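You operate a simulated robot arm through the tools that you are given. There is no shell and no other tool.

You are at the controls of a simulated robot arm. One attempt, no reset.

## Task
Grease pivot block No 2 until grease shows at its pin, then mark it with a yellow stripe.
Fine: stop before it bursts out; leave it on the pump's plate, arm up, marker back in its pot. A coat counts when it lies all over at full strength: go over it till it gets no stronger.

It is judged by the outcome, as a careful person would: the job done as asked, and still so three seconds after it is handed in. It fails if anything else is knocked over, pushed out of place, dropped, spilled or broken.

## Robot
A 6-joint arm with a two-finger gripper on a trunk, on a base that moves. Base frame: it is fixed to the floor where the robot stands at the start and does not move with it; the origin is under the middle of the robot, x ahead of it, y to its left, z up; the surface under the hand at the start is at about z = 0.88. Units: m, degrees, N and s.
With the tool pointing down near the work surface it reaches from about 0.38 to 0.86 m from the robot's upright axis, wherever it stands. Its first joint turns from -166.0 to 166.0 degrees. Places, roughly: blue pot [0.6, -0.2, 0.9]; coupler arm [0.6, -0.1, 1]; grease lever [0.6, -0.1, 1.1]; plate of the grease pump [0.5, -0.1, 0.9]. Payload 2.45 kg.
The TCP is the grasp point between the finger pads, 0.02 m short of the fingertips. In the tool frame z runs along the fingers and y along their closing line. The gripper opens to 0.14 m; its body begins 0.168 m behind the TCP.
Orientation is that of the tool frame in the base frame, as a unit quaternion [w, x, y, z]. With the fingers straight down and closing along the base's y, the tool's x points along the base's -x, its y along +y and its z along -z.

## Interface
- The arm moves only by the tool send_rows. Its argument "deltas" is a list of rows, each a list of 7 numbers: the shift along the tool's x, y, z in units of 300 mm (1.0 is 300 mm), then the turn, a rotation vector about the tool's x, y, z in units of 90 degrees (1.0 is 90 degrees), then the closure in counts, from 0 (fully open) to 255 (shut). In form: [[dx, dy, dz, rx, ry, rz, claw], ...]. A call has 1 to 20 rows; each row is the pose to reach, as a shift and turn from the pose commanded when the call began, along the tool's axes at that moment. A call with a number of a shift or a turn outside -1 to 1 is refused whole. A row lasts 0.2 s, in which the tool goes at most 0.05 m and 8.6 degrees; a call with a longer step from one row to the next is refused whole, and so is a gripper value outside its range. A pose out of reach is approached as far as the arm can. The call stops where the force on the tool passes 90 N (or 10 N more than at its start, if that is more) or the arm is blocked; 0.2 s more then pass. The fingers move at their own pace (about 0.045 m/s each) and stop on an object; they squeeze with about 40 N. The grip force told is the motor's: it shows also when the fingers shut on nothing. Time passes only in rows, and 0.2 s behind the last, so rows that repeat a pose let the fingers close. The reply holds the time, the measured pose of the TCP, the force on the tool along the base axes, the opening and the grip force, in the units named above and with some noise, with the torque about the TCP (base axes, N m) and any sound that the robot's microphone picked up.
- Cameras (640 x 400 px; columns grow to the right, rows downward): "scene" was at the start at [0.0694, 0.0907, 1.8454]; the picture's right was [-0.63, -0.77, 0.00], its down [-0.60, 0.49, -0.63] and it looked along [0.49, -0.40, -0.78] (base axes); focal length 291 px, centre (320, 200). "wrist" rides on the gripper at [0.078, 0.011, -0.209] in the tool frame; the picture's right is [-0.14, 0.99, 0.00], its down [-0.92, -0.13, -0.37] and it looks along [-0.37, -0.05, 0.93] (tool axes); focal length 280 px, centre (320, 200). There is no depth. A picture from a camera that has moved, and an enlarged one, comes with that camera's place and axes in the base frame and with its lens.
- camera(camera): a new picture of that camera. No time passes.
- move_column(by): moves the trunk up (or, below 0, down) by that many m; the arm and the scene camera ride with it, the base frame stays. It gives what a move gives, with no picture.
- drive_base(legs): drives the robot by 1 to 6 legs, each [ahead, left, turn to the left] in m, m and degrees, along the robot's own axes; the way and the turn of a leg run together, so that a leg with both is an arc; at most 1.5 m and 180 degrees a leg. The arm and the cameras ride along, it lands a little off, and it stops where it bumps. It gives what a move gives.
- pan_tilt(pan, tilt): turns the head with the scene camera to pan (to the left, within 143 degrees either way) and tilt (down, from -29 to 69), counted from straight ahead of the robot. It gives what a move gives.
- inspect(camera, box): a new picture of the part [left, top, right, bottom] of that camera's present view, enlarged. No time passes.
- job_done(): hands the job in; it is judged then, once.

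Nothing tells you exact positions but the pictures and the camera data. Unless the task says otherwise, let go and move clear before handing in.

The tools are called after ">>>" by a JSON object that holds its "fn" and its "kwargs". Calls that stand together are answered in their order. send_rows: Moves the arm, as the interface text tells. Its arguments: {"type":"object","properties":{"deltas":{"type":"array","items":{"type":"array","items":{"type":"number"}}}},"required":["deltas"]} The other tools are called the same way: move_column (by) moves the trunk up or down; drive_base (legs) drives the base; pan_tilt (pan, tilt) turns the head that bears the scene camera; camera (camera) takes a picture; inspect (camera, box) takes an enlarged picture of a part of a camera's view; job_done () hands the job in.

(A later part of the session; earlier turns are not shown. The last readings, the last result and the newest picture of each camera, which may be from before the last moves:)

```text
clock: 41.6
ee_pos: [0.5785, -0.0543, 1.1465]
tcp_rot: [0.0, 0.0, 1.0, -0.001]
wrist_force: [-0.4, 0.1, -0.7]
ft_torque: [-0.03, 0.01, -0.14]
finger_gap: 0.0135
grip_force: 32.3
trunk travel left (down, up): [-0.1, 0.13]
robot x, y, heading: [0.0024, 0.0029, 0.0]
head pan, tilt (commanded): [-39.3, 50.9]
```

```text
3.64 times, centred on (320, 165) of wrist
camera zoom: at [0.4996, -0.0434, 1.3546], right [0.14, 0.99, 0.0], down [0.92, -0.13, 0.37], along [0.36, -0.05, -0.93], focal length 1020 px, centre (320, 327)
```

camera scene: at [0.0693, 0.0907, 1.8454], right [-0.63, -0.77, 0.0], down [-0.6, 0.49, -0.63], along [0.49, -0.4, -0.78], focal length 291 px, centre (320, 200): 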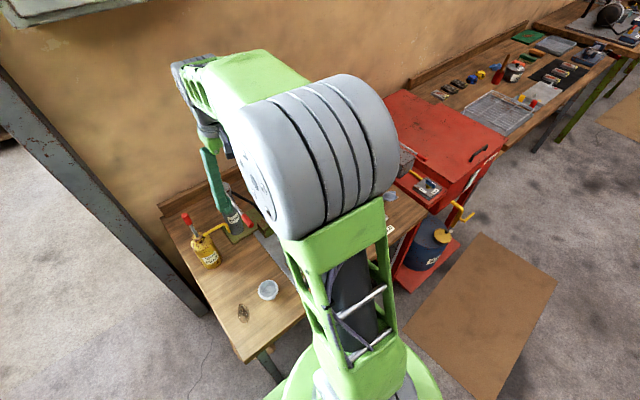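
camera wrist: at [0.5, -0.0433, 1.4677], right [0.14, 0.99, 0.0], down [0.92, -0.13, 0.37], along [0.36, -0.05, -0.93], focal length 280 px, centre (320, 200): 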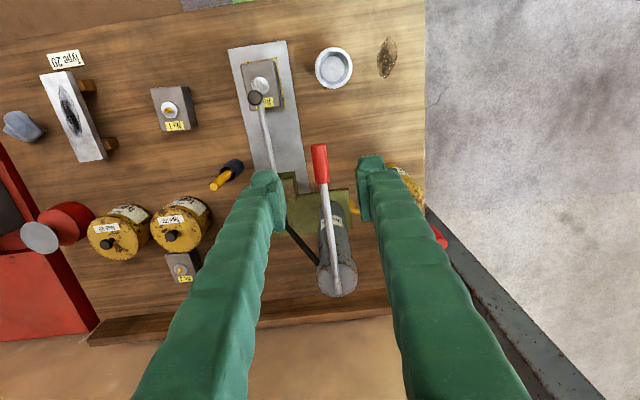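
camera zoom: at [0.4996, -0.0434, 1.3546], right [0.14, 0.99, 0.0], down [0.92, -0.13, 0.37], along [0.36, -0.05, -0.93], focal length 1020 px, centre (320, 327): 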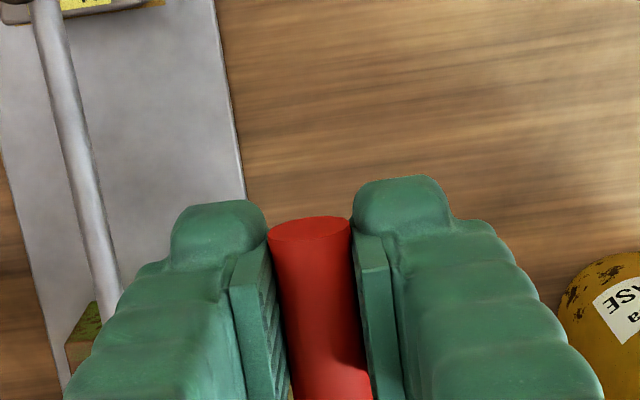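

Lever gripped. I start with a small 10° push down to feel its stroke and listen.

>>> {"fn": "send_rows", "kwargs": {"deltas": [[-0.0023, 0, 0.0543, 0, -0.05, 0, 255], [-0.0093, 0, 0.1083, 0, -0.1, 0, 255], [-0.0093, 0, 0.1083, 0, -0.1, 0, 255]]}}

>>> {"fn": "inspect", "kwargs": {"camera": "scene", "box": [190, 130, 330, 290]}}

>>> {"fn": "inspect", "kwargs": {"camera": "wrist", "box": [200, 0, 390, 150]}}

```text
clock: 42.4
ee_pos: [0.5816, -0.0537, 1.1145]
tcp_rot: [0.08, 0.0, 0.997, 0.0]
wrist_force: [-6.4, 8.4, 6.9]
ft_torque: [0.02, -1.08, -0.04]
finger_gap: 0.0132
grip_force: 40.1
trunk travel left (down, up): [-0.1, 0.13]
robot x, y, heading: [0.0005, 0.0008, -0.2]
head pan, tilt (commanded): [-39.3, 50.9]
```

```text
2.50 times, centred on (260, 210) of scene
camera zoom: at [0.0678, 0.0921, 1.8454], right [-0.63, -0.77, 0.0], down [-0.6, 0.49, -0.63], along [0.49, -0.4, -0.78], focal length 727 px, centre (470, 175)
```

zoom: 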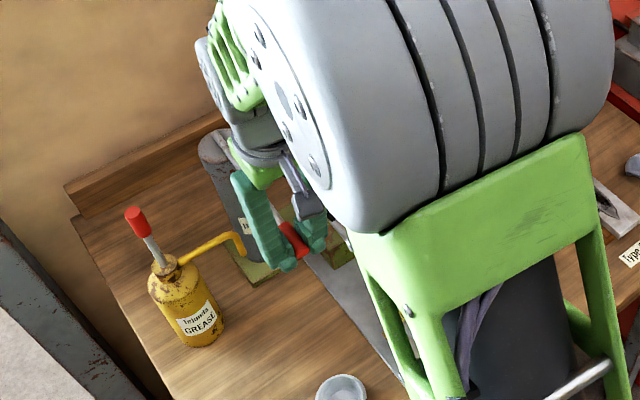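

```text
2.67 times, centred on (295, 75) of wrist
camera zoom: at [0.4702, -0.0434, 1.3074], right [0.14, 0.99, 0.02], down [0.85, -0.13, 0.51], along [0.51, -0.05, -0.86], focal length 748 px, centre (387, 533)
```

zoom: 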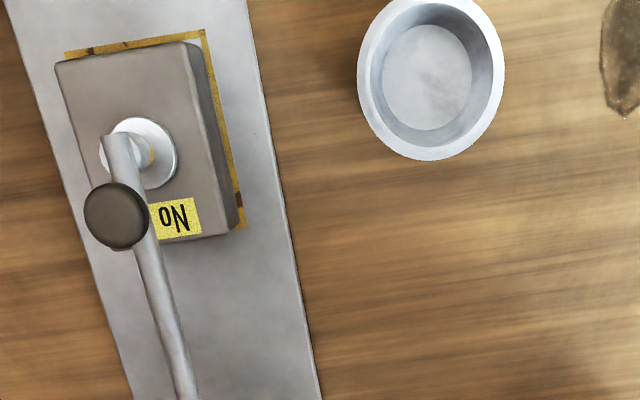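

The lever moves easily and from here I can also see the block. I zoom in on the coupler–nipple joint to be sure it's really seated before pumping on.

>>> {"fn": "inspect", "kwargs": {"camera": "wrist", "box": [205, 10, 275, 70]}}

```text
6.67 times, centred on (240, 40) of wrist
camera zoom: at [0.4702, -0.0434, 1.3074], right [0.14, 0.99, 0.02], down [0.85, -0.13, 0.51], along [0.51, -0.05, -0.86], focal length 1869 px, centre (853, 1267)
```

zoom: 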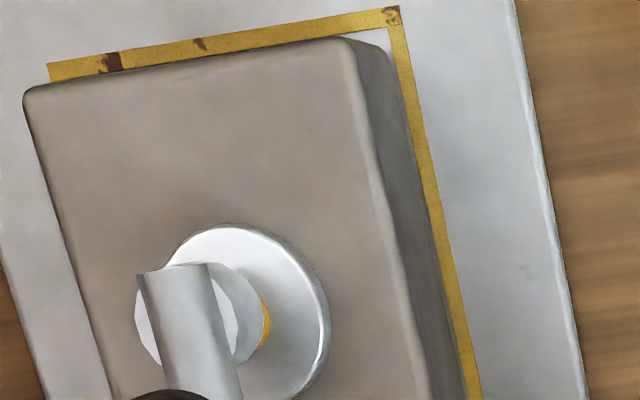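

The nozzle sits squarely over the nipple, so I continue the stroke down to about 20° and check force and sound.

>>> {"fn": "send_rows", "kwargs": {"deltas": [[-0.0033, 0, 0.0543, 0, -0.04, 0, 255], [-0.0112, 0, 0.1082, 0, -0.08, 0, 255], [-0.0112, 0, 0.1082, 0, -0.08, 0, 255]]}}

>>> {"fn": "inspect", "kwargs": {"camera": "wrist", "box": [200, 0, 300, 100]}}

```text
clock: 43.2
ee_pos: [0.5894, -0.0547, 1.0839]
tcp_rot: [0.143, 0.0, 0.99, -0.001]
wrist_force: [-6.1, 6.9, 5.9]
ft_torque: [0.01, -0.88, -0.05]
finger_gap: 0.0132
grip_force: 40.0
trunk travel left (down, up): [-0.1, 0.13]
robot x, y, heading: [0.0027, -0.0015, -0.0]
head pan, tilt (commanded): [-39.3, 50.9]
```

```text
4.00 times, centred on (250, 50) of wrist
camera zoom: at [0.455, -0.0433, 1.2616], right [0.13, 0.99, 0.04], down [0.78, -0.13, 0.61], along [0.61, -0.05, -0.79], focal length 1122 px, centre (600, 800)
```

zoom: 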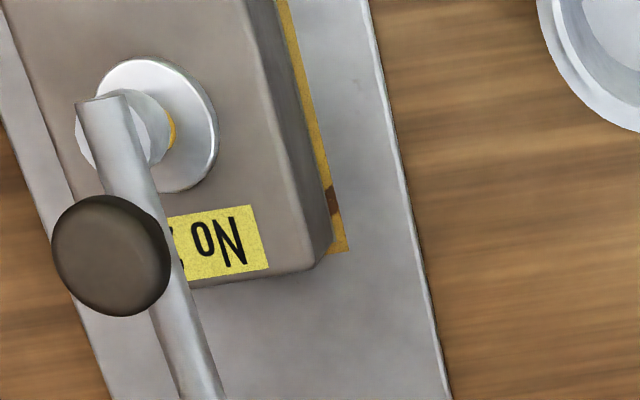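

Steady light resistance, no sound and no grease yet. I carry the stroke on to about 30°.

>>> {"fn": "send_rows", "kwargs": {"deltas": [[-0.0057, 0, 0.0537, 0, -0.03, 0, 255], [-0.0163, 0, 0.1073, 0, -0.06, 0, 255], [-0.0163, 0, 0.1073, 0, -0.06, 0, 255]]}}

>>> {"fn": "inspect", "kwargs": {"camera": "wrist", "box": [200, 0, 300, 100]}}

>>> {"fn": "camera", "kwargs": {"camera": "wrist"}}

```text
clock: 44.0
ee_pos: [0.6026, -0.055, 1.0572]
tcp_rot: [0.19, 0.0, 0.982, 0.0]
wrist_force: [-19.3, 4.7, 46.0]
ft_torque: [-0.07, 0.26, -0.09]
finger_gap: 0.0116
grip_force: 38.6
trunk travel left (down, up): [-0.1, 0.13]
robot x, y, heading: [0.0016, 0.0007, 0.1]
head pan, tilt (commanded): [-39.3, 50.9]
```

```text
4.00 times, centred on (250, 50) of wrist
camera zoom: at [0.4502, -0.0432, 1.2199], right [0.13, 0.99, 0.05], down [0.72, -0.13, 0.69], along [0.69, -0.05, -0.73], focal length 1122 px, centre (600, 800)
```

zoom: 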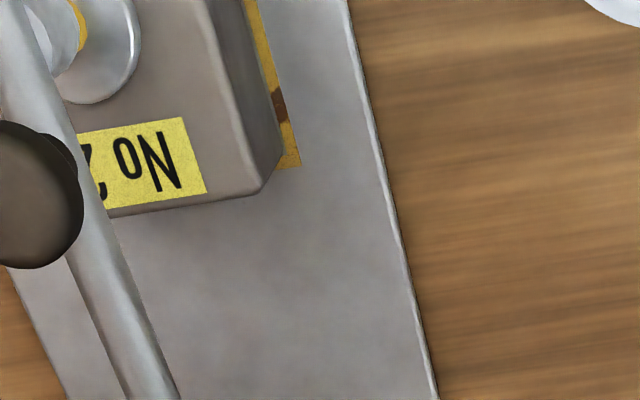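

```text
taken
camera wrist: at [0.4502, -0.0432, 1.2199], right [0.13, 0.99, 0.05], down [0.72, -0.13, 0.69], along [0.69, -0.05, -0.73], focal length 280 px, centre (320, 200)
```

wrist: 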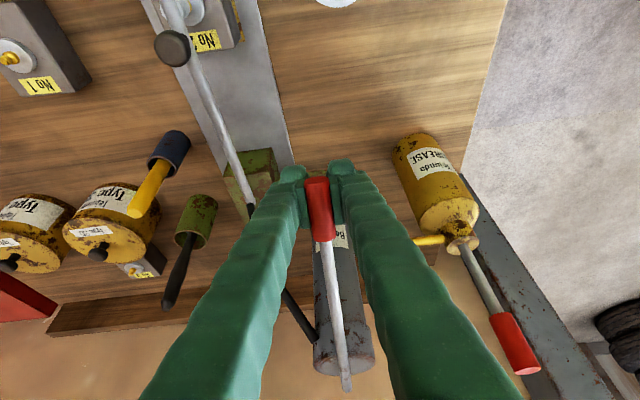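

Force jumped to 46 N at about 28°, so that's the bottom of the stroke. I bring the lever back up along the same arc and look at the block.

>>> {"fn": "send_rows", "kwargs": {"deltas": [[0.0055, 0, -0.0543, 0, 0.03, 0, 255], [0.006, 0, -0.1084, 0, 0.06, 0, 255], [0.002, 0, -0.1628, 0, 0.1, 0, 255], [-0.007, 0, -0.2164, 0, 0.14, 0, 255], [-0.0205, 0, -0.2691, 0, 0.19, 0, 255], [-0.0386, 0, -0.3205, 0, 0.24, 0, 255], [-0.0386, 0, -0.3205, 0, 0.24, 0, 255]]}}

>>> {"fn": "camera", "kwargs": {"camera": "wrist"}}

>>> {"fn": "inspect", "kwargs": {"camera": "wrist", "box": [200, 40, 300, 120]}}

>>> {"fn": "inspect", "kwargs": {"camera": "scene", "box": [170, 130, 330, 290]}}

```text
clock: 45.6
ee_pos: [0.579, -0.0553, 1.1461]
tcp_rot: [-0.003, -0.001, 1.0, 0.0]
wrist_force: [-2.3, 4.9, -46.4]
ft_torque: [0.02, -0.13, -0.07]
finger_gap: 0.0132
grip_force: 39.7
trunk travel left (down, up): [-0.1, 0.13]
robot x, y, heading: [-0.0022, -0.0022, 0.0]
head pan, tilt (commanded): [-39.3, 50.9]
```

```text
taken
camera wrist: at [0.5021, -0.0435, 1.3548], right [0.14, 0.99, 0.0], down [0.92, -0.13, 0.36], along [0.36, -0.05, -0.93], focal length 280 px, centre (320, 200)
```

wrist: 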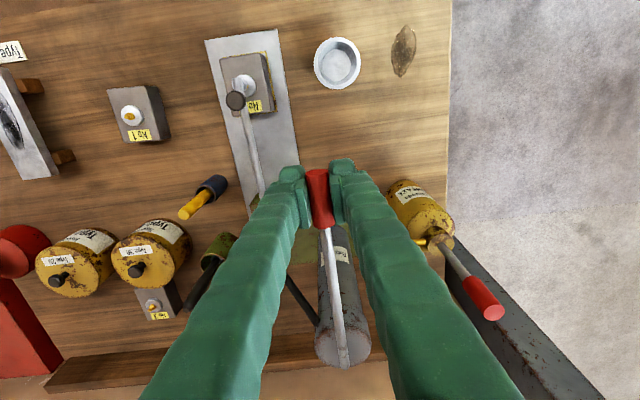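

```text
5.00 times, centred on (250, 80) of wrist
camera zoom: at [0.5021, -0.0435, 1.3548], right [0.14, 0.99, 0.0], down [0.92, -0.13, 0.36], along [0.36, -0.05, -0.93], focal length 1402 px, centre (670, 800)
```

zoom: 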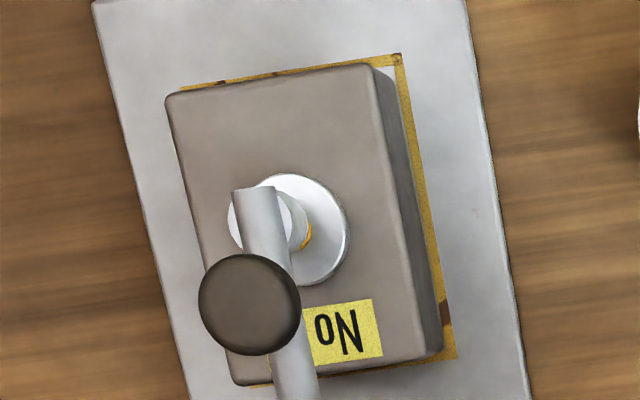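

```text
2.50 times, centred on (250, 210) of scene
camera zoom: at [0.0724, 0.0911, 1.8452], right [-0.63, -0.77, 0.0], down [-0.6, 0.49, -0.63], along [0.49, -0.4, -0.78], focal length 727 px, centre (495, 175)
```

zoom: 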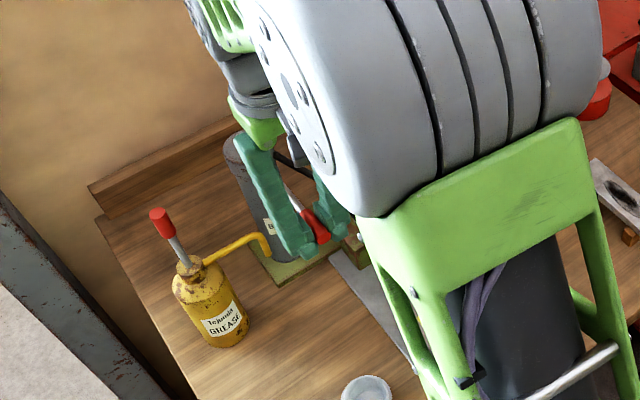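

No grease visible yet after one stroke, and the lever is back at its top stop. I make a second full stroke (down to the stop and back up), then look.

>>> {"fn": "send_rows", "kwargs": {"deltas": [[-0.0023, 0, 0.0543, 0, -0.04, 0, 255], [-0.0093, 0, 0.1083, 0, -0.08, 0, 255], [-0.0213, 0, 0.1613, 0, -0.12, 0, 255], [-0.0377, 0, 0.2133, 0, -0.16, 0, 255], [-0.0583, 0, 0.2633, 0, -0.2, 0, 255], [-0.068, 0, 0.283, 0, -0.22, 0, 255], [-0.068, 0, 0.283, 0, -0.22, 0, 255], [-0.0583, 0, 0.2633, 0, -0.2, 0, 255], [-0.0377, 0, 0.2133, 0, -0.16, 0, 255], [-0.0213, 0, 0.1613, 0, -0.12, 0, 255], [-0.0093, 0, 0.1083, 0, -0.08, 0, 255], [-0.0023, 0, 0.0543, 0, -0.04, 0, 255], [0, 0, 0.011, 0, 0, 0, 255], [0, 0, 0.011, 0, 0, 0, 255]]}}

>>> {"fn": "inspect", "kwargs": {"camera": "wrist", "box": [200, 40, 300, 120]}}

```text
clock: 48.6
ee_pos: [0.5789, -0.0552, 1.1378]
tcp_rot: [-0.006, 0.001, 1.0, 0.001]
wrist_force: [3.5, 2.9, -57.7]
ft_torque: [-0.06, 0.59, -0.05]
finger_gap: 0.0125
grip_force: 39.0
trunk travel left (down, up): [-0.1, 0.13]
robot x, y, heading: [0.0039, 0.0016, 0.0]
head pan, tilt (commanded): [-39.3, 50.9]
```

```text
5.00 times, centred on (250, 80) of wrist
camera zoom: at [0.5028, -0.0435, 1.3473], right [0.14, 0.99, 0.0], down [0.93, -0.13, 0.36], along [0.35, -0.05, -0.93], focal length 1402 px, centre (670, 800)
```

zoom: 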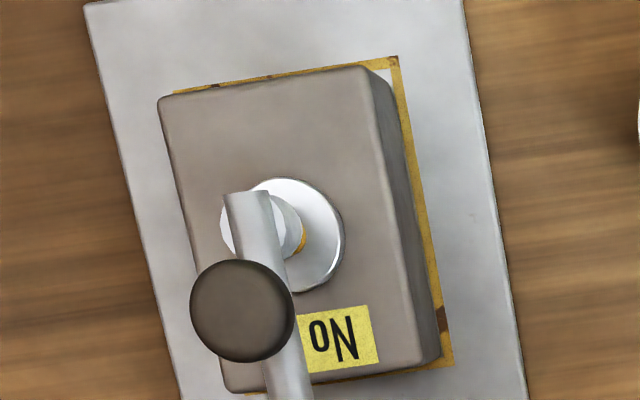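

No grease showing yet. The fingers have slid a few millimetres on the grip, so I re-grip at the proper height before the next stroke.

>>> {"fn": "send_rows", "kwargs": {"deltas": [[0, 0, 0, 0, 0, 0, 190], [0, 0, 0, 0, 0, 0, 190], [0, 0, -0.011, 0, 0, 0, 190], [0, 0, -0.011, 0, 0, 0, 190]]}}

>>> {"fn": "camera", "kwargs": {"camera": "wrist"}}

>>> {"fn": "inspect", "kwargs": {"camera": "wrist", "box": [250, 110, 390, 220]}}

>>> {"fn": "inspect", "kwargs": {"camera": "scene", "box": [200, 150, 290, 240]}}

```text
clock: 49.6
ee_pos: [0.5794, -0.0544, 1.1475]
tcp_rot: [-0.001, 0.0, 1.0, 0.0]
wrist_force: [-0.6, 0.0, -0.4]
ft_torque: [0.0, 0.0, 0.0]
finger_gap: 0.0358
grip_force: 0.1
trunk travel left (down, up): [-0.1, 0.13]
robot x, y, heading: [0.0027, 0.0029, -0.1]
head pan, tilt (commanded): [-39.3, 50.9]
```

```text
taken
camera wrist: at [0.4997, -0.0435, 1.3553], right [0.14, 0.99, 0.0], down [0.92, -0.13, 0.37], along [0.37, -0.05, -0.93], focal length 280 px, centre (320, 200)
```

wrist: 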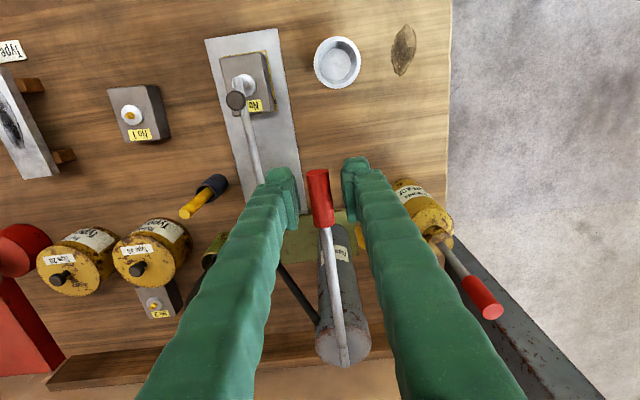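

```text
3.64 times, centred on (320, 165) of wrist
camera zoom: at [0.4997, -0.0435, 1.3553], right [0.14, 0.99, 0.0], down [0.92, -0.13, 0.37], along [0.37, -0.05, -0.93], focal length 1020 px, centre (320, 327)
```

zoom: 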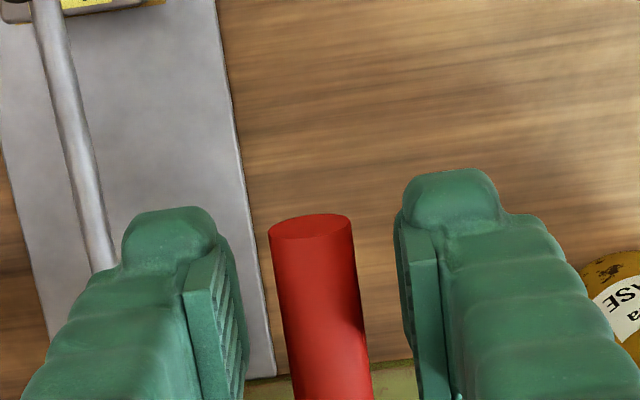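

```text
4.44 times, centred on (245, 195) of scene
camera zoom: at [0.0692, 0.0907, 1.8454], right [-0.63, -0.77, 0.0], down [-0.6, 0.49, -0.63], along [0.49, -0.4, -0.78], focal length 1292 px, centre (653, 222)
```

zoom: 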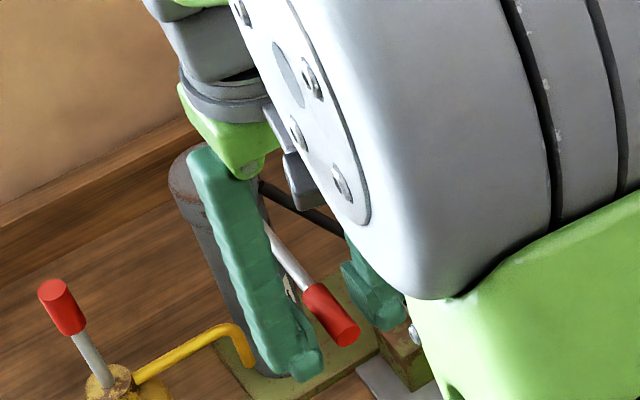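

Lever sits at its original level. I re-grip and make the third stroke, limited to about 24° so the fingers don't slip.

>>> {"fn": "send_rows", "kwargs": {"deltas": [[0, 0, 0, 0, 0, 0, 255], [0, 0, 0, 0, 0, 0, 255], [0, 0, 0, 0, 0, 0, 255], [-0.0023, 0, 0.0543, 0, -0.04, 0, 255], [-0.0093, 0, 0.1083, 0, -0.08, 0, 255], [-0.0213, 0, 0.1613, 0, -0.12, 0, 255], [-0.0377, 0, 0.2133, 0, -0.16, 0, 255], [-0.054, 0, 0.2537, 0, -0.2, 0, 255], [-0.054, 0, 0.2537, 0, -0.2, 0, 255]]}}

>>> {"fn": "inspect", "kwargs": {"camera": "wrist", "box": [190, 0, 290, 80]}}

```text
clock: 51.6
ee_pos: [0.5945, -0.0543, 1.0753]
tcp_rot: [0.16, 0.001, 0.987, -0.001]
wrist_force: [-22.1, 8.6, 42.9]
ft_torque: [0.08, -0.17, -0.11]
finger_gap: 0.0133
grip_force: 39.9
trunk travel left (down, up): [-0.1, 0.13]
robot x, y, heading: [-0.0021, 0.0007, -0.2]
head pan, tilt (commanded): [-39.3, 50.9]
```

```text
5.00 times, centred on (240, 40) of wrist
camera zoom: at [0.4521, -0.0432, 1.2486], right [0.13, 0.99, 0.04], down [0.76, -0.13, 0.64], along [0.64, -0.05, -0.77], focal length 1402 px, centre (720, 1000)
```

zoom: 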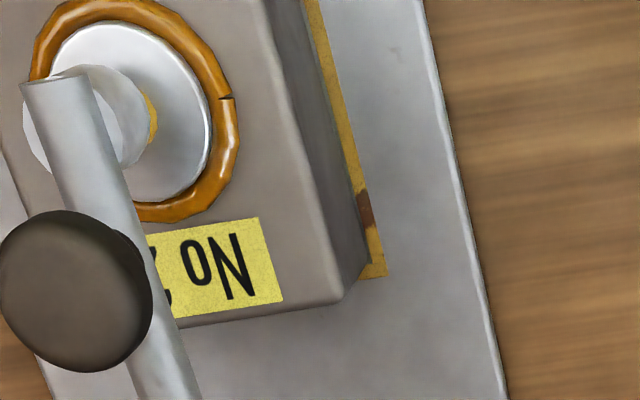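

A ring of amber grease has appeared around the pin, so pumping stops here. I bring the lever back up to its rest position along the same arc and let go.

>>> {"fn": "send_rows", "kwargs": {"deltas": [[0.0027, 0, -0.0435, 0, 0.04, 0, 255], [0.0018, 0, -0.098, 0, 0.08, 0, 255], [-0.0036, 0, -0.152, 0, 0.12, 0, 255], [-0.014, 0, -0.2055, 0, 0.16, 0, 255], [-0.0268, 0, -0.2515, 0, 0.2, 0, 255], [-0.0268, 0, -0.2515, 0, 0.2, 0, 255]]}}

>>> {"fn": "inspect", "kwargs": {"camera": "wrist", "box": [200, 40, 300, 120]}}

```text
clock: 53.0
ee_pos: [0.5802, -0.0533, 1.145]
tcp_rot: [-0.001, -0.001, 1.0, 0.0]
wrist_force: [-1.8, 7.1, -7.3]
ft_torque: [0.02, 1.25, -0.01]
finger_gap: 0.0134
grip_force: 39.6
trunk travel left (down, up): [-0.1, 0.13]
robot x, y, heading: [-0.0003, 0.0023, -0.1]
head pan, tilt (commanded): [-39.3, 50.9]
```

```text
5.00 times, centred on (250, 80) of wrist
camera zoom: at [0.5004, -0.0433, 1.3532], right [0.14, 0.99, 0.0], down [0.92, -0.13, 0.37], along [0.36, -0.05, -0.93], focal length 1402 px, centre (670, 800)
```

zoom: 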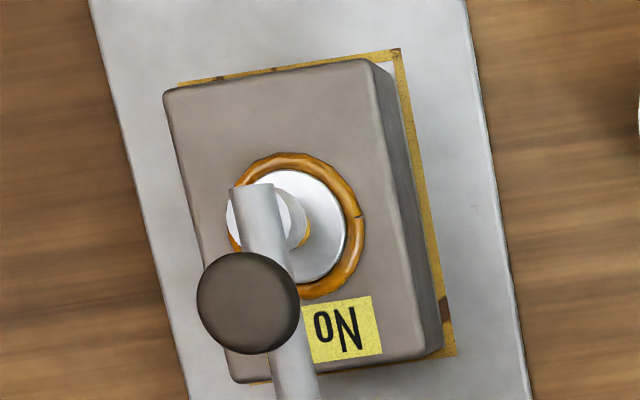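

Grease stands evenly all round the pin with nothing dripping or bursting. I release the lever, rise, and go over to the coupler knob.

>>> {"fn": "send_rows", "kwargs": {"deltas": [[0, 0, 0, 0, 0, 0, 146], [0, 0, 0, 0, 0, 0, 146], [0, 0, 0, 0, 0, 0, 146], [0, 0, -0.1, 0, 0, 0, 146], [0, 0, -0.22, 0, 0, 0, 146], [0, 0, -0.35, 0, 0, 0, 146], [0.09, -0.11, -0.35, 0, 0, 0, 146], [0.18, -0.22, -0.35, 0, 0, 0, 146], [0.27, -0.323, -0.35, 0, 0, 0, 146], [0.27, -0.323, -0.35, 0, 0, 0, 146]]}}

>>> {"fn": "camera", "kwargs": {"camera": "wrist"}}

>>> {"fn": "inspect", "kwargs": {"camera": "wrist", "box": [260, 110, 400, 220]}}

>>> {"fn": "inspect", "kwargs": {"camera": "scene", "box": [170, 150, 330, 290]}}

```text
clock: 55.2
ee_pos: [0.4987, -0.1508, 1.2478]
tcp_rot: [0.0, 0.0, 1.0, -0.001]
wrist_force: [0.3, -0.4, -0.7]
ft_torque: [0.02, -0.01, -0.02]
finger_gap: 0.0598
grip_force: 0.0
trunk travel left (down, up): [-0.1, 0.13]
robot x, y, heading: [0.001, 0.0004, -0.2]
head pan, tilt (commanded): [-39.3, 50.9]
```

```text
taken
camera wrist: at [0.4197, -0.1388, 1.4576], right [0.14, 0.99, 0.0], down [0.92, -0.13, 0.37], along [0.36, -0.05, -0.93], focal length 280 px, centre (320, 200)
```

wrist: 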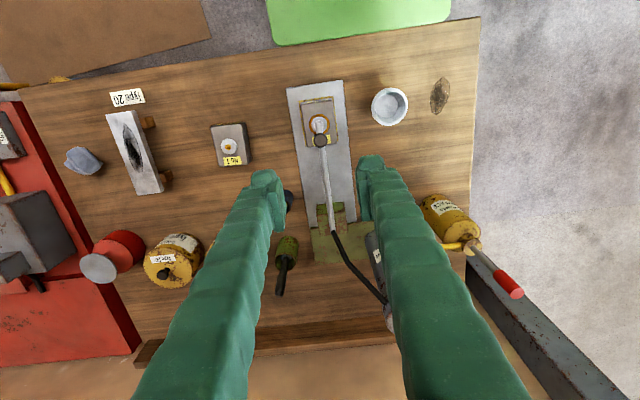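

```text
3.64 times, centred on (330, 165) of wrist
camera zoom: at [0.4197, -0.1388, 1.4576], right [0.14, 0.99, 0.0], down [0.92, -0.13, 0.37], along [0.36, -0.05, -0.93], focal length 1020 px, centre (284, 327)
```

zoom: 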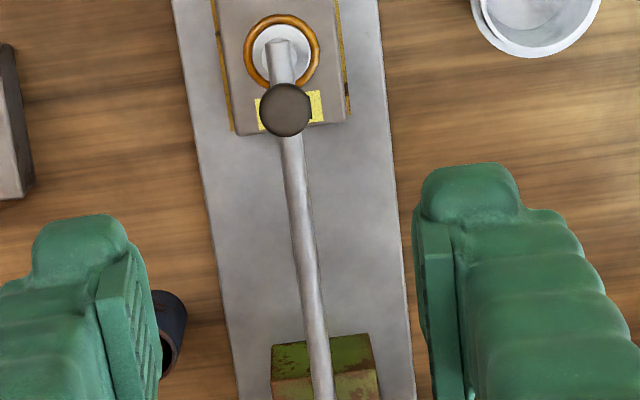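

```text
2.86 times, centred on (250, 220) of scene
camera zoom: at [0.0697, 0.0909, 1.8453], right [-0.63, -0.77, 0.0], down [-0.6, 0.49, -0.63], along [0.49, -0.4, -0.78], focal length 831 px, centre (520, 143)
```

zoom: 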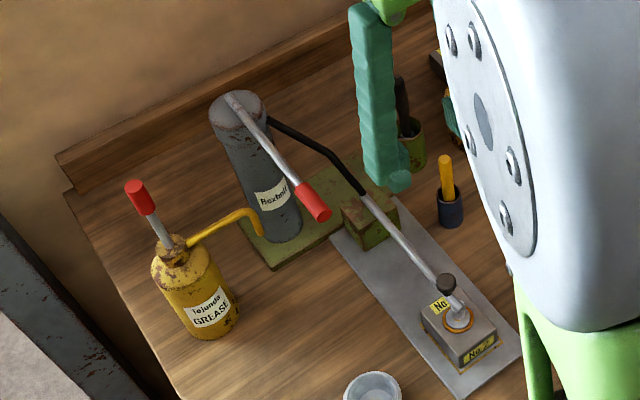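

The grease ring is intact; the knob is now at about [0.4995, -0.1495, 0.978]. I descend over it with the fingers open.

>>> {"fn": "send_rows", "kwargs": {"deltas": [[0, 0, 0.13, 0, 0, 0, 146], [0, 0, 0.26, 0, 0, 0, 146], [-0.003, 0.003, 0.39, 0, 0, 0, 146], [-0.003, 0.003, 0.52, 0, 0, 0, 146], [-0.003, 0.003, 0.65, 0, 0, 0, 146], [-0.003, 0.003, 0.78, 0, 0, 0, 146], [-0.003, 0.003, 0.888, 0, 0, 0, 146], [-0.003, 0.003, 0.888, 0, 0, 0, 146]]}}

>>> {"fn": "inspect", "kwargs": {"camera": "wrist", "box": [240, 90, 400, 215]}}

>>> {"fn": "inspect", "kwargs": {"camera": "scene", "box": [220, 190, 340, 290]}}

```text
clock: 57.0
ee_pos: [0.4977, -0.1502, 0.9842]
tcp_rot: [-0.001, 0.0, 1.0, -0.001]
wrist_force: [0.1, 0.0, 0.3]
ft_torque: [0.0, -0.02, -0.02]
finger_gap: 0.0598
grip_force: 0.1
trunk travel left (down, up): [-0.1, 0.13]
robot x, y, heading: [0.0002, -0.001, 0.1]
head pan, tilt (commanded): [-39.3, 50.9]
```

```text
3.20 times, centred on (320, 152) of wrist
camera zoom: at [0.4189, -0.1395, 1.1917], right [0.14, 0.99, 0.0], down [0.92, -0.13, 0.37], along [0.37, -0.05, -0.93], focal length 897 px, centre (320, 352)
```

zoom: 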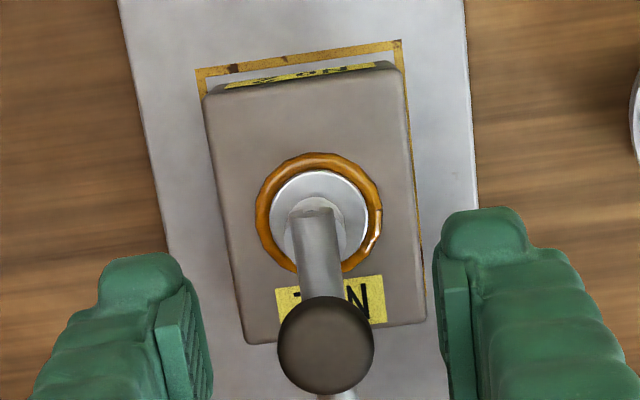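

```text
4.00 times, centred on (280, 240) of scene
camera zoom: at [0.0692, 0.0908, 1.8454], right [-0.63, -0.77, 0.0], down [-0.6, 0.49, -0.63], along [0.49, -0.4, -0.78], focal length 1163 px, centre (480, 40)
```

zoom: 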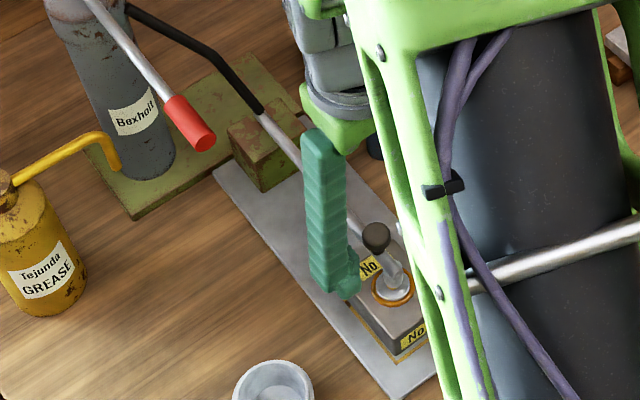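

The knob is about 3 mm farther in +x than the TCP; I correct, lower 5 mm and close on it.

>>> {"fn": "send_rows", "kwargs": {"deltas": [[-0.01, 0, 0.017, 0, 0, 0, 146], [-0.01, 0, 0.017, 0, 0, 0, 146], [-0.01, 0, 0.017, 0, 0, 0, 255], [-0.01, 0, 0.017, 0, 0, 0, 255], [-0.01, 0, 0.017, 0, 0, 0, 255], [-0.01, 0, 0.017, 0, 0, 0, 255]]}}

>>> {"fn": "inspect", "kwargs": {"camera": "wrist", "box": [240, 90, 400, 215]}}

```text
clock: 58.4
ee_pos: [0.5013, -0.1497, 0.9788]
tcp_rot: [0.0, 0.0, 1.0, -0.001]
wrist_force: [1.6, 11.6, -1.4]
ft_torque: [0.0, 0.01, 0.03]
finger_gap: 0.0191
grip_force: 36.9
trunk travel left (down, up): [-0.1, 0.13]
robot x, y, heading: [0.0021, 0.0013, 0.0]
head pan, tilt (commanded): [-39.3, 50.9]
```

```text
3.20 times, centred on (320, 152) of wrist
camera zoom: at [0.4224, -0.1384, 1.1868], right [0.14, 0.99, 0.0], down [0.92, -0.13, 0.37], along [0.36, -0.05, -0.93], focal length 897 px, centre (320, 352)
```

zoom: 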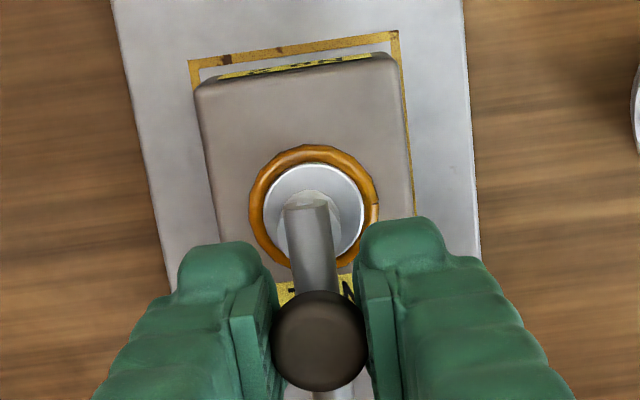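

Gripped. I lift the first few degrees along the arc and check that the nozzle leaves the nipple without dragging the block.

>>> {"fn": "send_rows", "kwargs": {"deltas": [[-0.004, 0.002, -0.024, 0, 0.01, 0, 255], [-0.0083, 0.003, -0.0473, 0, 0.02, 0, 255], [-0.0223, 0.003, -0.1017, 0, 0.045, 0, 255], [-0.0223, 0.003, -0.1017, 0, 0.045, 0, 255]]}}

>>> {"fn": "inspect", "kwargs": {"camera": "wrist", "box": [240, 90, 400, 215]}}

>>> {"fn": "inspect", "kwargs": {"camera": "scene", "box": [240, 200, 340, 290]}}

```text
clock: 59.4
ee_pos: [0.5079, -0.1479, 1.0108]
tcp_rot: [-0.037, 0.0, 0.999, 0.0]
wrist_force: [-12.3, 8.9, -3.4]
ft_torque: [-0.01, 1.2, -0.02]
finger_gap: 0.0192
grip_force: 44.0
trunk travel left (down, up): [-0.1, 0.13]
robot x, y, heading: [-0.0021, 0.0008, 0.1]
head pan, tilt (commanded): [-39.3, 50.9]
```

```text
3.20 times, centred on (320, 152) of wrist
camera zoom: at [0.4445, -0.1384, 1.2228], right [0.14, 0.99, -0.01], down [0.95, -0.13, 0.3], along [0.3, -0.05, -0.95], focal length 897 px, centre (320, 352)
```

zoom: 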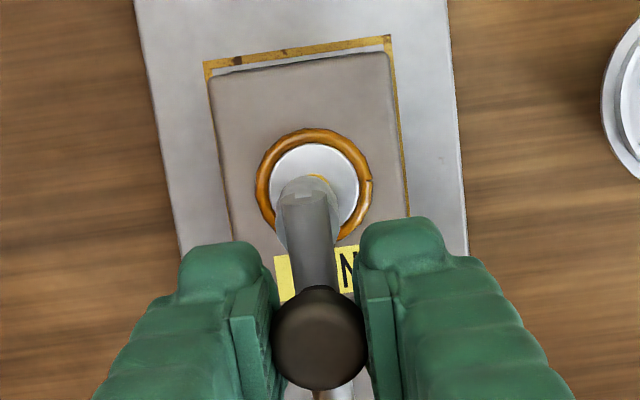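

```text
4.44 times, centred on (290, 245) of scene
camera zoom: at [0.0683, 0.0919, 1.8454], right [-0.63, -0.77, 0.0], down [-0.6, 0.49, -0.63], along [0.49, -0.4, -0.78], focal length 1292 px, centre (453, 0)
```

zoom: 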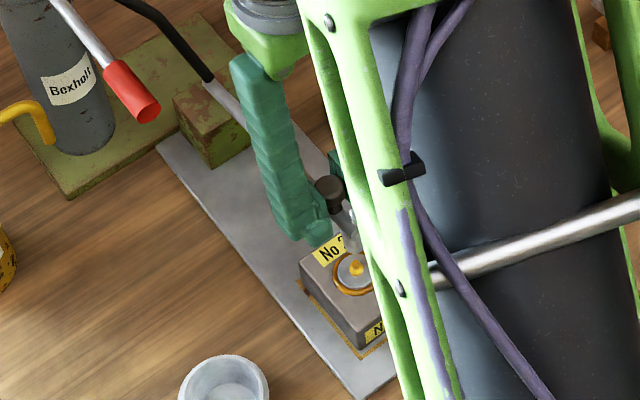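

The nozzle has come off cleanly and the block hasn't moved. I raise the coupler the rest of the way to its original height.

>>> {"fn": "send_rows", "kwargs": {"deltas": [[-0.015, 0, -0.0543, 0, 0.025, 0, 255], [-0.0343, 0, -0.1067, 0, 0.05, 0, 255], [-0.058, 0, -0.1577, 0, 0.075, 0, 255], [-0.0867, 0, -0.2057, 0, 0.1, 0, 255], [-0.122, 0, -0.2553, 0, 0.12, 0, 255], [-0.122, 0, -0.2553, 0, 0.12, 0, 255]]}}

>>> {"fn": "camera", "kwargs": {"camera": "wrist"}}

>>> {"fn": "inspect", "kwargs": {"camera": "scene", "box": [200, 160, 340, 290]}}

```text
clock: 60.8
ee_pos: [0.5499, -0.1492, 1.0812]
tcp_rot: [-0.133, 0.0, 0.991, 0.001]
wrist_force: [-15.2, 17.4, -37.1]
ft_torque: [-0.08, -0.09, -0.04]
finger_gap: 0.0195
grip_force: 44.2
trunk travel left (down, up): [-0.1, 0.13]
robot x, y, heading: [-0.0027, 0.0015, -0.2]
head pan, tilt (commanded): [-39.3, 50.9]
```

```text
taken
camera wrist: at [0.5288, -0.1387, 1.302], right [0.13, 0.99, -0.03], down [0.99, -0.13, 0.11], along [0.11, -0.05, -0.99], focal length 280 px, centre (320, 200)
```

wrist: 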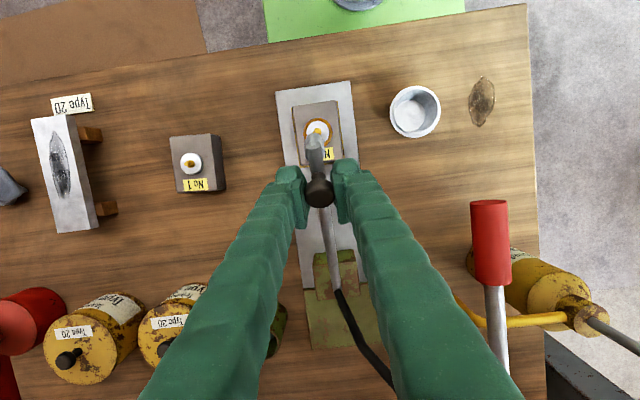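

```text
3.08 times, centred on (270, 225) of scene
camera zoom: at [0.0702, 0.0921, 1.8449], right [-0.63, -0.77, 0.0], down [-0.6, 0.49, -0.63], along [0.49, -0.4, -0.78], focal length 894 px, centre (474, 123)
```

zoom: 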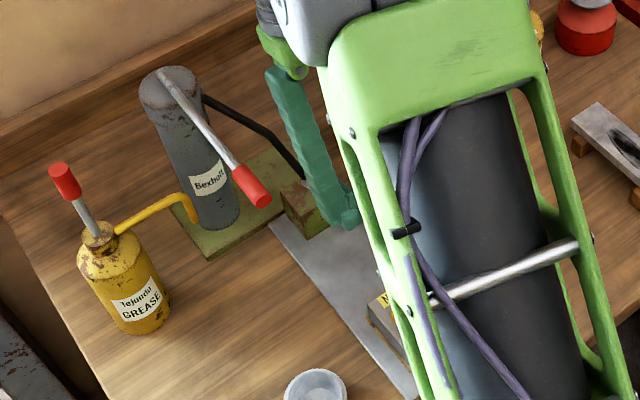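

It's against its upper stop at the original height. I open the fingers and back off upward, then check the arm stays up.

>>> {"fn": "send_rows", "kwargs": {"deltas": [[0, 0, 0.004, 0, 0, 0, 146], [0, 0, 0.004, 0, 0, 0, 146], [0, 0, 0.004, 0, 0, 0, 146], [0, 0, -0.1, 0, 0, 0, 146], [0, 0, -0.25, 0, 0, 0, 146], [0, 0, -0.4, 0, -0.08, 0, 146], [0, 0, -0.55, 0, -0.165, 0, 146], [0, 0, -0.55, 0, -0.165, 0, 146]]}}

>>> {"fn": "camera", "kwargs": {"camera": "wrist"}}

>>> {"fn": "camera", "kwargs": {"camera": "scene"}}

>>> {"fn": "inspect", "kwargs": {"camera": "scene", "box": [200, 160, 340, 290]}}

```text
clock: 62.6
ee_pos: [0.5943, -0.1498, 1.2406]
tcp_rot: [0.0, 0.001, 1.0, 0.0]
wrist_force: [-0.2, -0.5, -0.6]
ft_torque: [0.02, 0.03, 0.0]
finger_gap: 0.0598
grip_force: 0.1
trunk travel left (down, up): [-0.1, 0.13]
robot x, y, heading: [0.0006, -0.0032, 0.1]
head pan, tilt (commanded): [-39.3, 50.9]
```

```text
taken
camera wrist: at [0.5153, -0.1386, 1.448], right [0.14, 0.99, 0.0], down [0.92, -0.13, 0.37], along [0.37, -0.05, -0.93], focal length 280 px, centre (320, 200)
```

wrist: 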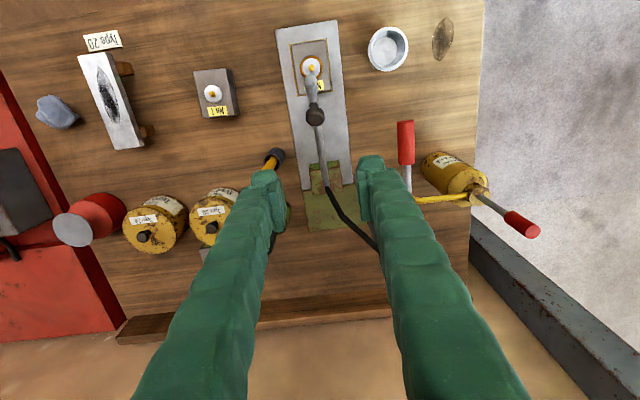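

```text
taken
camera scene: at [0.0701, 0.0906, 1.8453], right [-0.63, -0.77, 0.0], down [-0.6, 0.49, -0.63], along [0.49, -0.4, -0.78], focal length 291 px, centre (320, 200)
```

scene: 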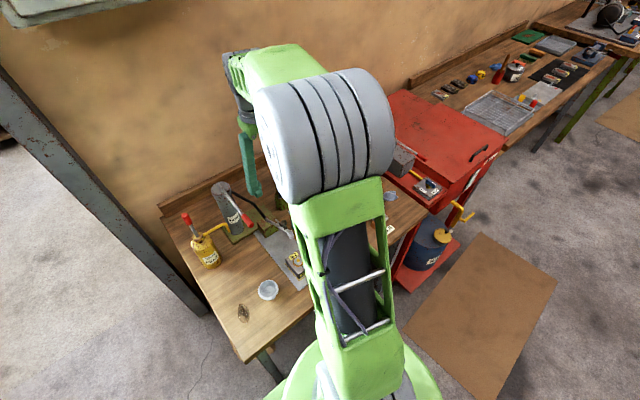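

```text
3.08 times, centred on (270, 225) of scene
camera zoom: at [0.0701, 0.0906, 1.8453], right [-0.63, -0.77, 0.0], down [-0.6, 0.49, -0.63], along [0.49, -0.4, -0.78], focal length 894 px, centre (474, 123)
```

zoom: 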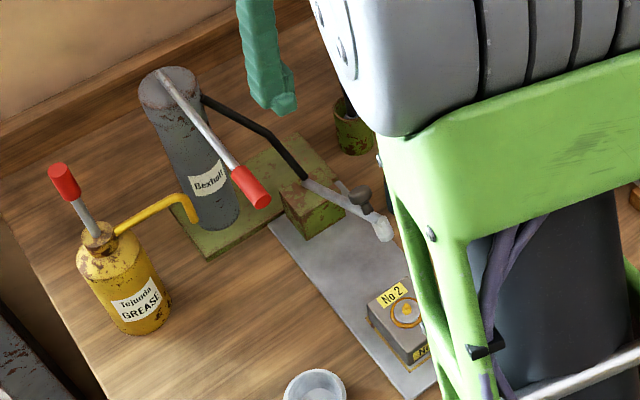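

Coupler is up and stays, lever up, grease ring intact. Next the marker: I move above the blue pot at about [0.631, -0.246].

>>> {"fn": "send_rows", "kwargs": {"deltas": [[-0.04, -0.11, 0, 0, 0, 0, 146], [-0.08, -0.22, 0, 0, 0, 0, 146], [-0.123, -0.319, 0, 0, 0, 0, 146], [-0.123, -0.319, 0, 0, 0, 0, 146]]}}

>>> {"fn": "camera", "kwargs": {"camera": "wrist"}}

>>> {"fn": "inspect", "kwargs": {"camera": "wrist", "box": [270, 90, 390, 200]}}

>>> {"fn": "inspect", "kwargs": {"camera": "scene", "box": [230, 160, 330, 260]}}

```text
clock: 63.6
ee_pos: [0.631, -0.2459, 1.2422]
tcp_rot: [0.001, 0.0, 1.0, 0.0]
wrist_force: [0.0, -1.2, 1.3]
ft_torque: [-0.02, 0.04, -0.02]
finger_gap: 0.0598
grip_force: 0.1
trunk travel left (down, up): [-0.1, 0.13]
robot x, y, heading: [0.0014, -0.0034, -0.0]
head pan, tilt (commanded): [-39.3, 50.9]
```

```text
taken
camera wrist: at [0.5523, -0.235, 1.4493], right [0.14, 0.99, 0.0], down [0.92, -0.13, 0.37], along [0.36, -0.05, -0.93], focal length 280 px, centre (320, 200)
```

wrist: 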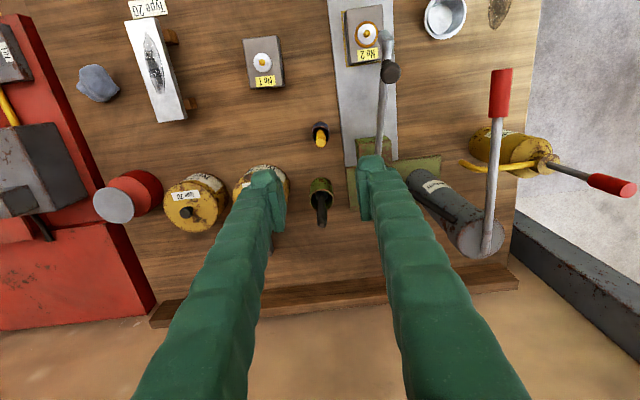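

```text
3.64 times, centred on (330, 145) of wrist
camera zoom: at [0.5523, -0.235, 1.4493], right [0.14, 0.99, 0.0], down [0.92, -0.13, 0.37], along [0.36, -0.05, -0.93], focal length 1020 px, centre (284, 400)
```

zoom: 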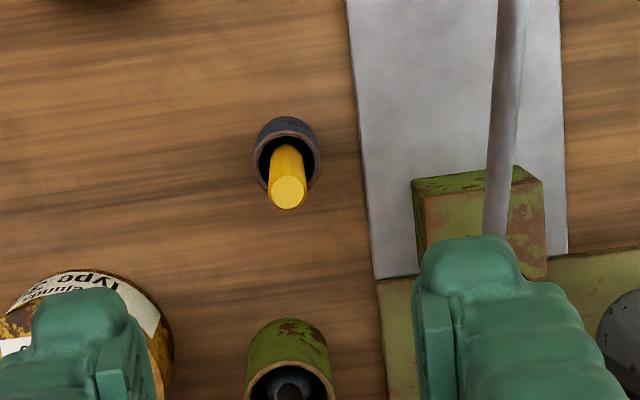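

```text
4.00 times, centred on (280, 210) of scene
camera zoom: at [0.0691, 0.0911, 1.8454], right [-0.63, -0.77, 0.0], down [-0.6, 0.49, -0.63], along [0.49, -0.4, -0.78], focal length 1163 px, centre (480, 160)
```

zoom: 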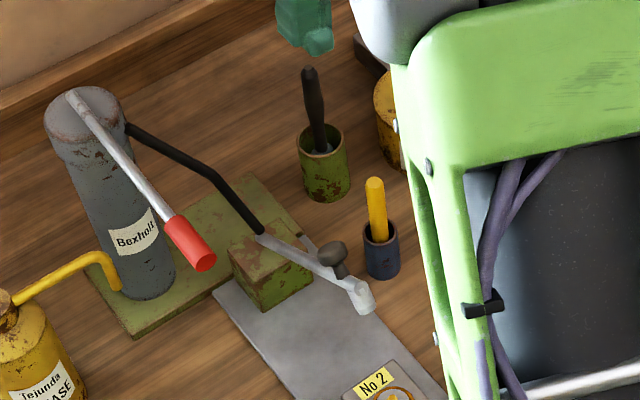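

Marker top reads [0.630, -0.2445, 1.015], about 15 mm thick, standing nearly upright in the pot. I descend around it.

>>> {"fn": "send_rows", "kwargs": {"deltas": [[0, 0, 0.13, 0, 0, 0, 146], [0.003, 0.002, 0.26, 0, 0, 0, 146], [0.005, 0.004, 0.39, 0, 0, 0, 146], [0.005, 0.004, 0.52, 0, 0, 0, 146], [0.005, 0.004, 0.65, 0, 0, 0, 146], [0.005, 0.004, 0.76, 0, 0, 0, 146], [0.005, 0.004, 0.857, 0, 0, 0, 146], [0.005, 0.004, 0.857, 0, 0, 0, 146]]}}

>>> {"fn": "camera", "kwargs": {"camera": "wrist"}}

>>> {"fn": "inspect", "kwargs": {"camera": "wrist", "box": [250, 110, 390, 230]}}

>>> {"fn": "inspect", "kwargs": {"camera": "scene", "box": [230, 160, 330, 260]}}

```text
clock: 65.4
ee_pos: [0.6307, -0.244, 0.9864]
tcp_rot: [0.001, 0.0, 1.0, 0.0]
wrist_force: [0.5, 0.6, 0.0]
ft_torque: [-0.01, -0.01, 0.02]
finger_gap: 0.0597
grip_force: 0.0
trunk travel left (down, up): [-0.1, 0.13]
robot x, y, heading: [0.0042, 0.003, -0.1]
head pan, tilt (commanded): [-39.3, 50.9]
```

```text
taken
camera wrist: at [0.5515, -0.232, 1.1947], right [0.14, 0.99, 0.0], down [0.92, -0.13, 0.37], along [0.37, -0.05, -0.93], focal length 280 px, centre (320, 200)
```

wrist: 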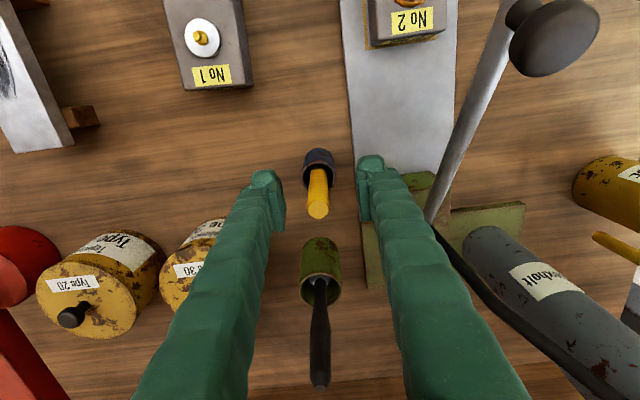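

```text
3.33 times, centred on (320, 170) of wrist
camera zoom: at [0.5515, -0.232, 1.1947], right [0.14, 0.99, 0.0], down [0.92, -0.13, 0.37], along [0.37, -0.05, -0.93], focal length 935 px, centre (320, 300)
```

zoom: 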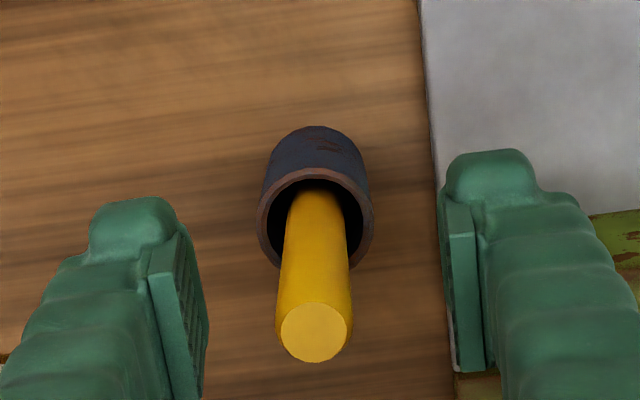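

```text
4.00 times, centred on (280, 210) of scene
camera zoom: at [0.0693, 0.0908, 1.8454], right [-0.63, -0.77, 0.0], down [-0.6, 0.49, -0.63], along [0.49, -0.4, -0.78], focal length 1163 px, centre (480, 160)
```

zoom: 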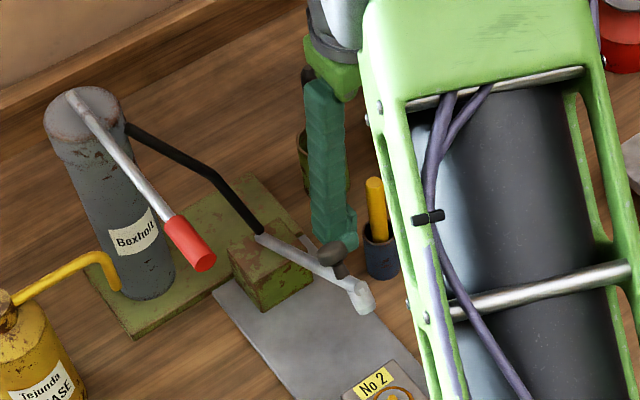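

The marker is centred between the fingers, tips about 3 cm above the pot rim. I close on it.

>>> {"fn": "send_rows", "kwargs": {"deltas": [[0, -0.002, 0, 0, 0, 0, 255], [0, -0.002, 0, 0, 0, 0, 255], [0, -0.002, 0, 0, 0, 0, 255], [0, -0.002, 0, 0, 0, 0, 255], [0, -0.002, 0, 0, 0, 0, 255]]}}

>>> {"fn": "inspect", "kwargs": {"camera": "wrist", "box": [250, 110, 390, 230]}}

```text
clock: 66.6
ee_pos: [0.6303, -0.2453, 0.9868]
tcp_rot: [-0.001, 0.0, 1.0, 0.0]
wrist_force: [0.1, 0.3, 0.0]
ft_torque: [0.02, 0.01, -0.02]
finger_gap: 0.0136
grip_force: 40.3
trunk travel left (down, up): [-0.1, 0.13]
robot x, y, heading: [-0.0018, 0.0012, 0.1]
head pan, tilt (commanded): [-39.3, 50.9]
```

```text
3.33 times, centred on (320, 170) of wrist
camera zoom: at [0.5513, -0.2332, 1.1946], right [0.14, 0.99, 0.0], down [0.92, -0.13, 0.37], along [0.36, -0.05, -0.93], focal length 935 px, centre (320, 300)
```

zoom: 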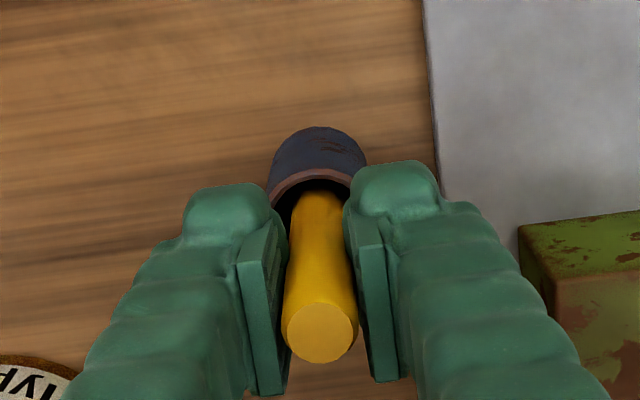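

Marker gripped (14 mm). I lift it straight out of the pot and look at its tip.

>>> {"fn": "send_rows", "kwargs": {"deltas": [[0, 0, -0.05, 0, 0, 0, 255], [0, 0, -0.15, 0, 0, 0, 255], [0, 0, -0.25, 0, 0, 0, 255], [0, 0, -0.35, 0, 0, 0, 255], [0, 0, -0.45, 0, 0, 0, 255], [0, 0, -0.5, 0, 0, 0, 255], [0, 0, -0.5, 0, 0, 0, 255]]}}

>>> {"fn": "camera", "kwargs": {"camera": "wrist"}}

>>> {"fn": "camera", "kwargs": {"camera": "scene"}}

>>> {"fn": "inspect", "kwargs": {"camera": "scene", "box": [230, 150, 330, 250]}}

```text
clock: 68.2
ee_pos: [0.6311, -0.245, 1.1363]
tcp_rot: [0.0, 0.0, 1.0, 0.0]
wrist_force: [-1.4, 0.0, -0.4]
ft_torque: [0.01, 0.01, 0.01]
finger_gap: 0.0134
grip_force: 39.9
trunk travel left (down, up): [-0.1, 0.13]
robot x, y, heading: [-0.0046, -0.003, 0.2]
head pan, tilt (commanded): [-39.3, 50.9]
```

```text
taken
camera wrist: at [0.5522, -0.2338, 1.3443], right [0.14, 0.99, 0.0], down [0.92, -0.13, 0.37], along [0.36, -0.05, -0.93], focal length 280 px, centre (320, 200)
```

wrist: 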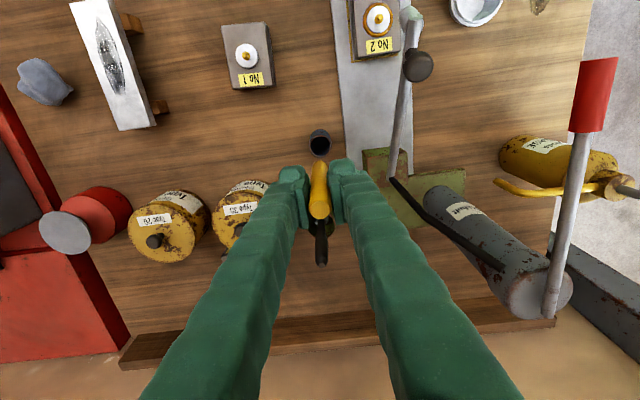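

```text
taken
camera scene: at [0.0695, 0.0907, 1.8453], right [-0.63, -0.77, 0.0], down [-0.6, 0.49, -0.63], along [0.49, -0.4, -0.78], focal length 291 px, centre (320, 200)
```

scene: 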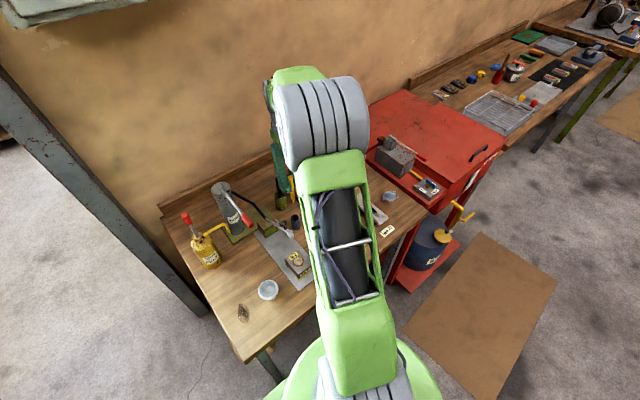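

```text
4.00 times, centred on (280, 200) of scene
camera zoom: at [0.0695, 0.0907, 1.8453], right [-0.63, -0.77, 0.0], down [-0.6, 0.49, -0.63], along [0.49, -0.4, -0.78], focal length 1163 px, centre (480, 200)
```

zoom: 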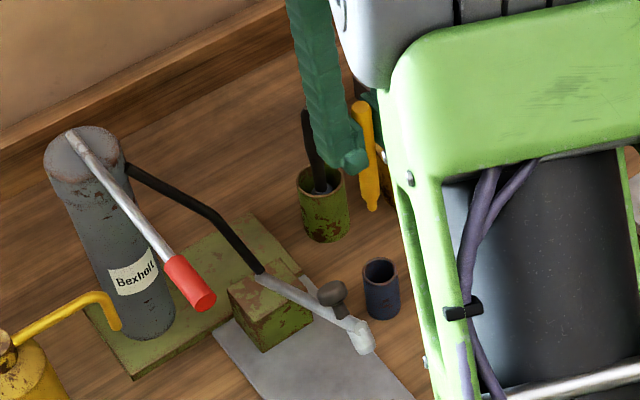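

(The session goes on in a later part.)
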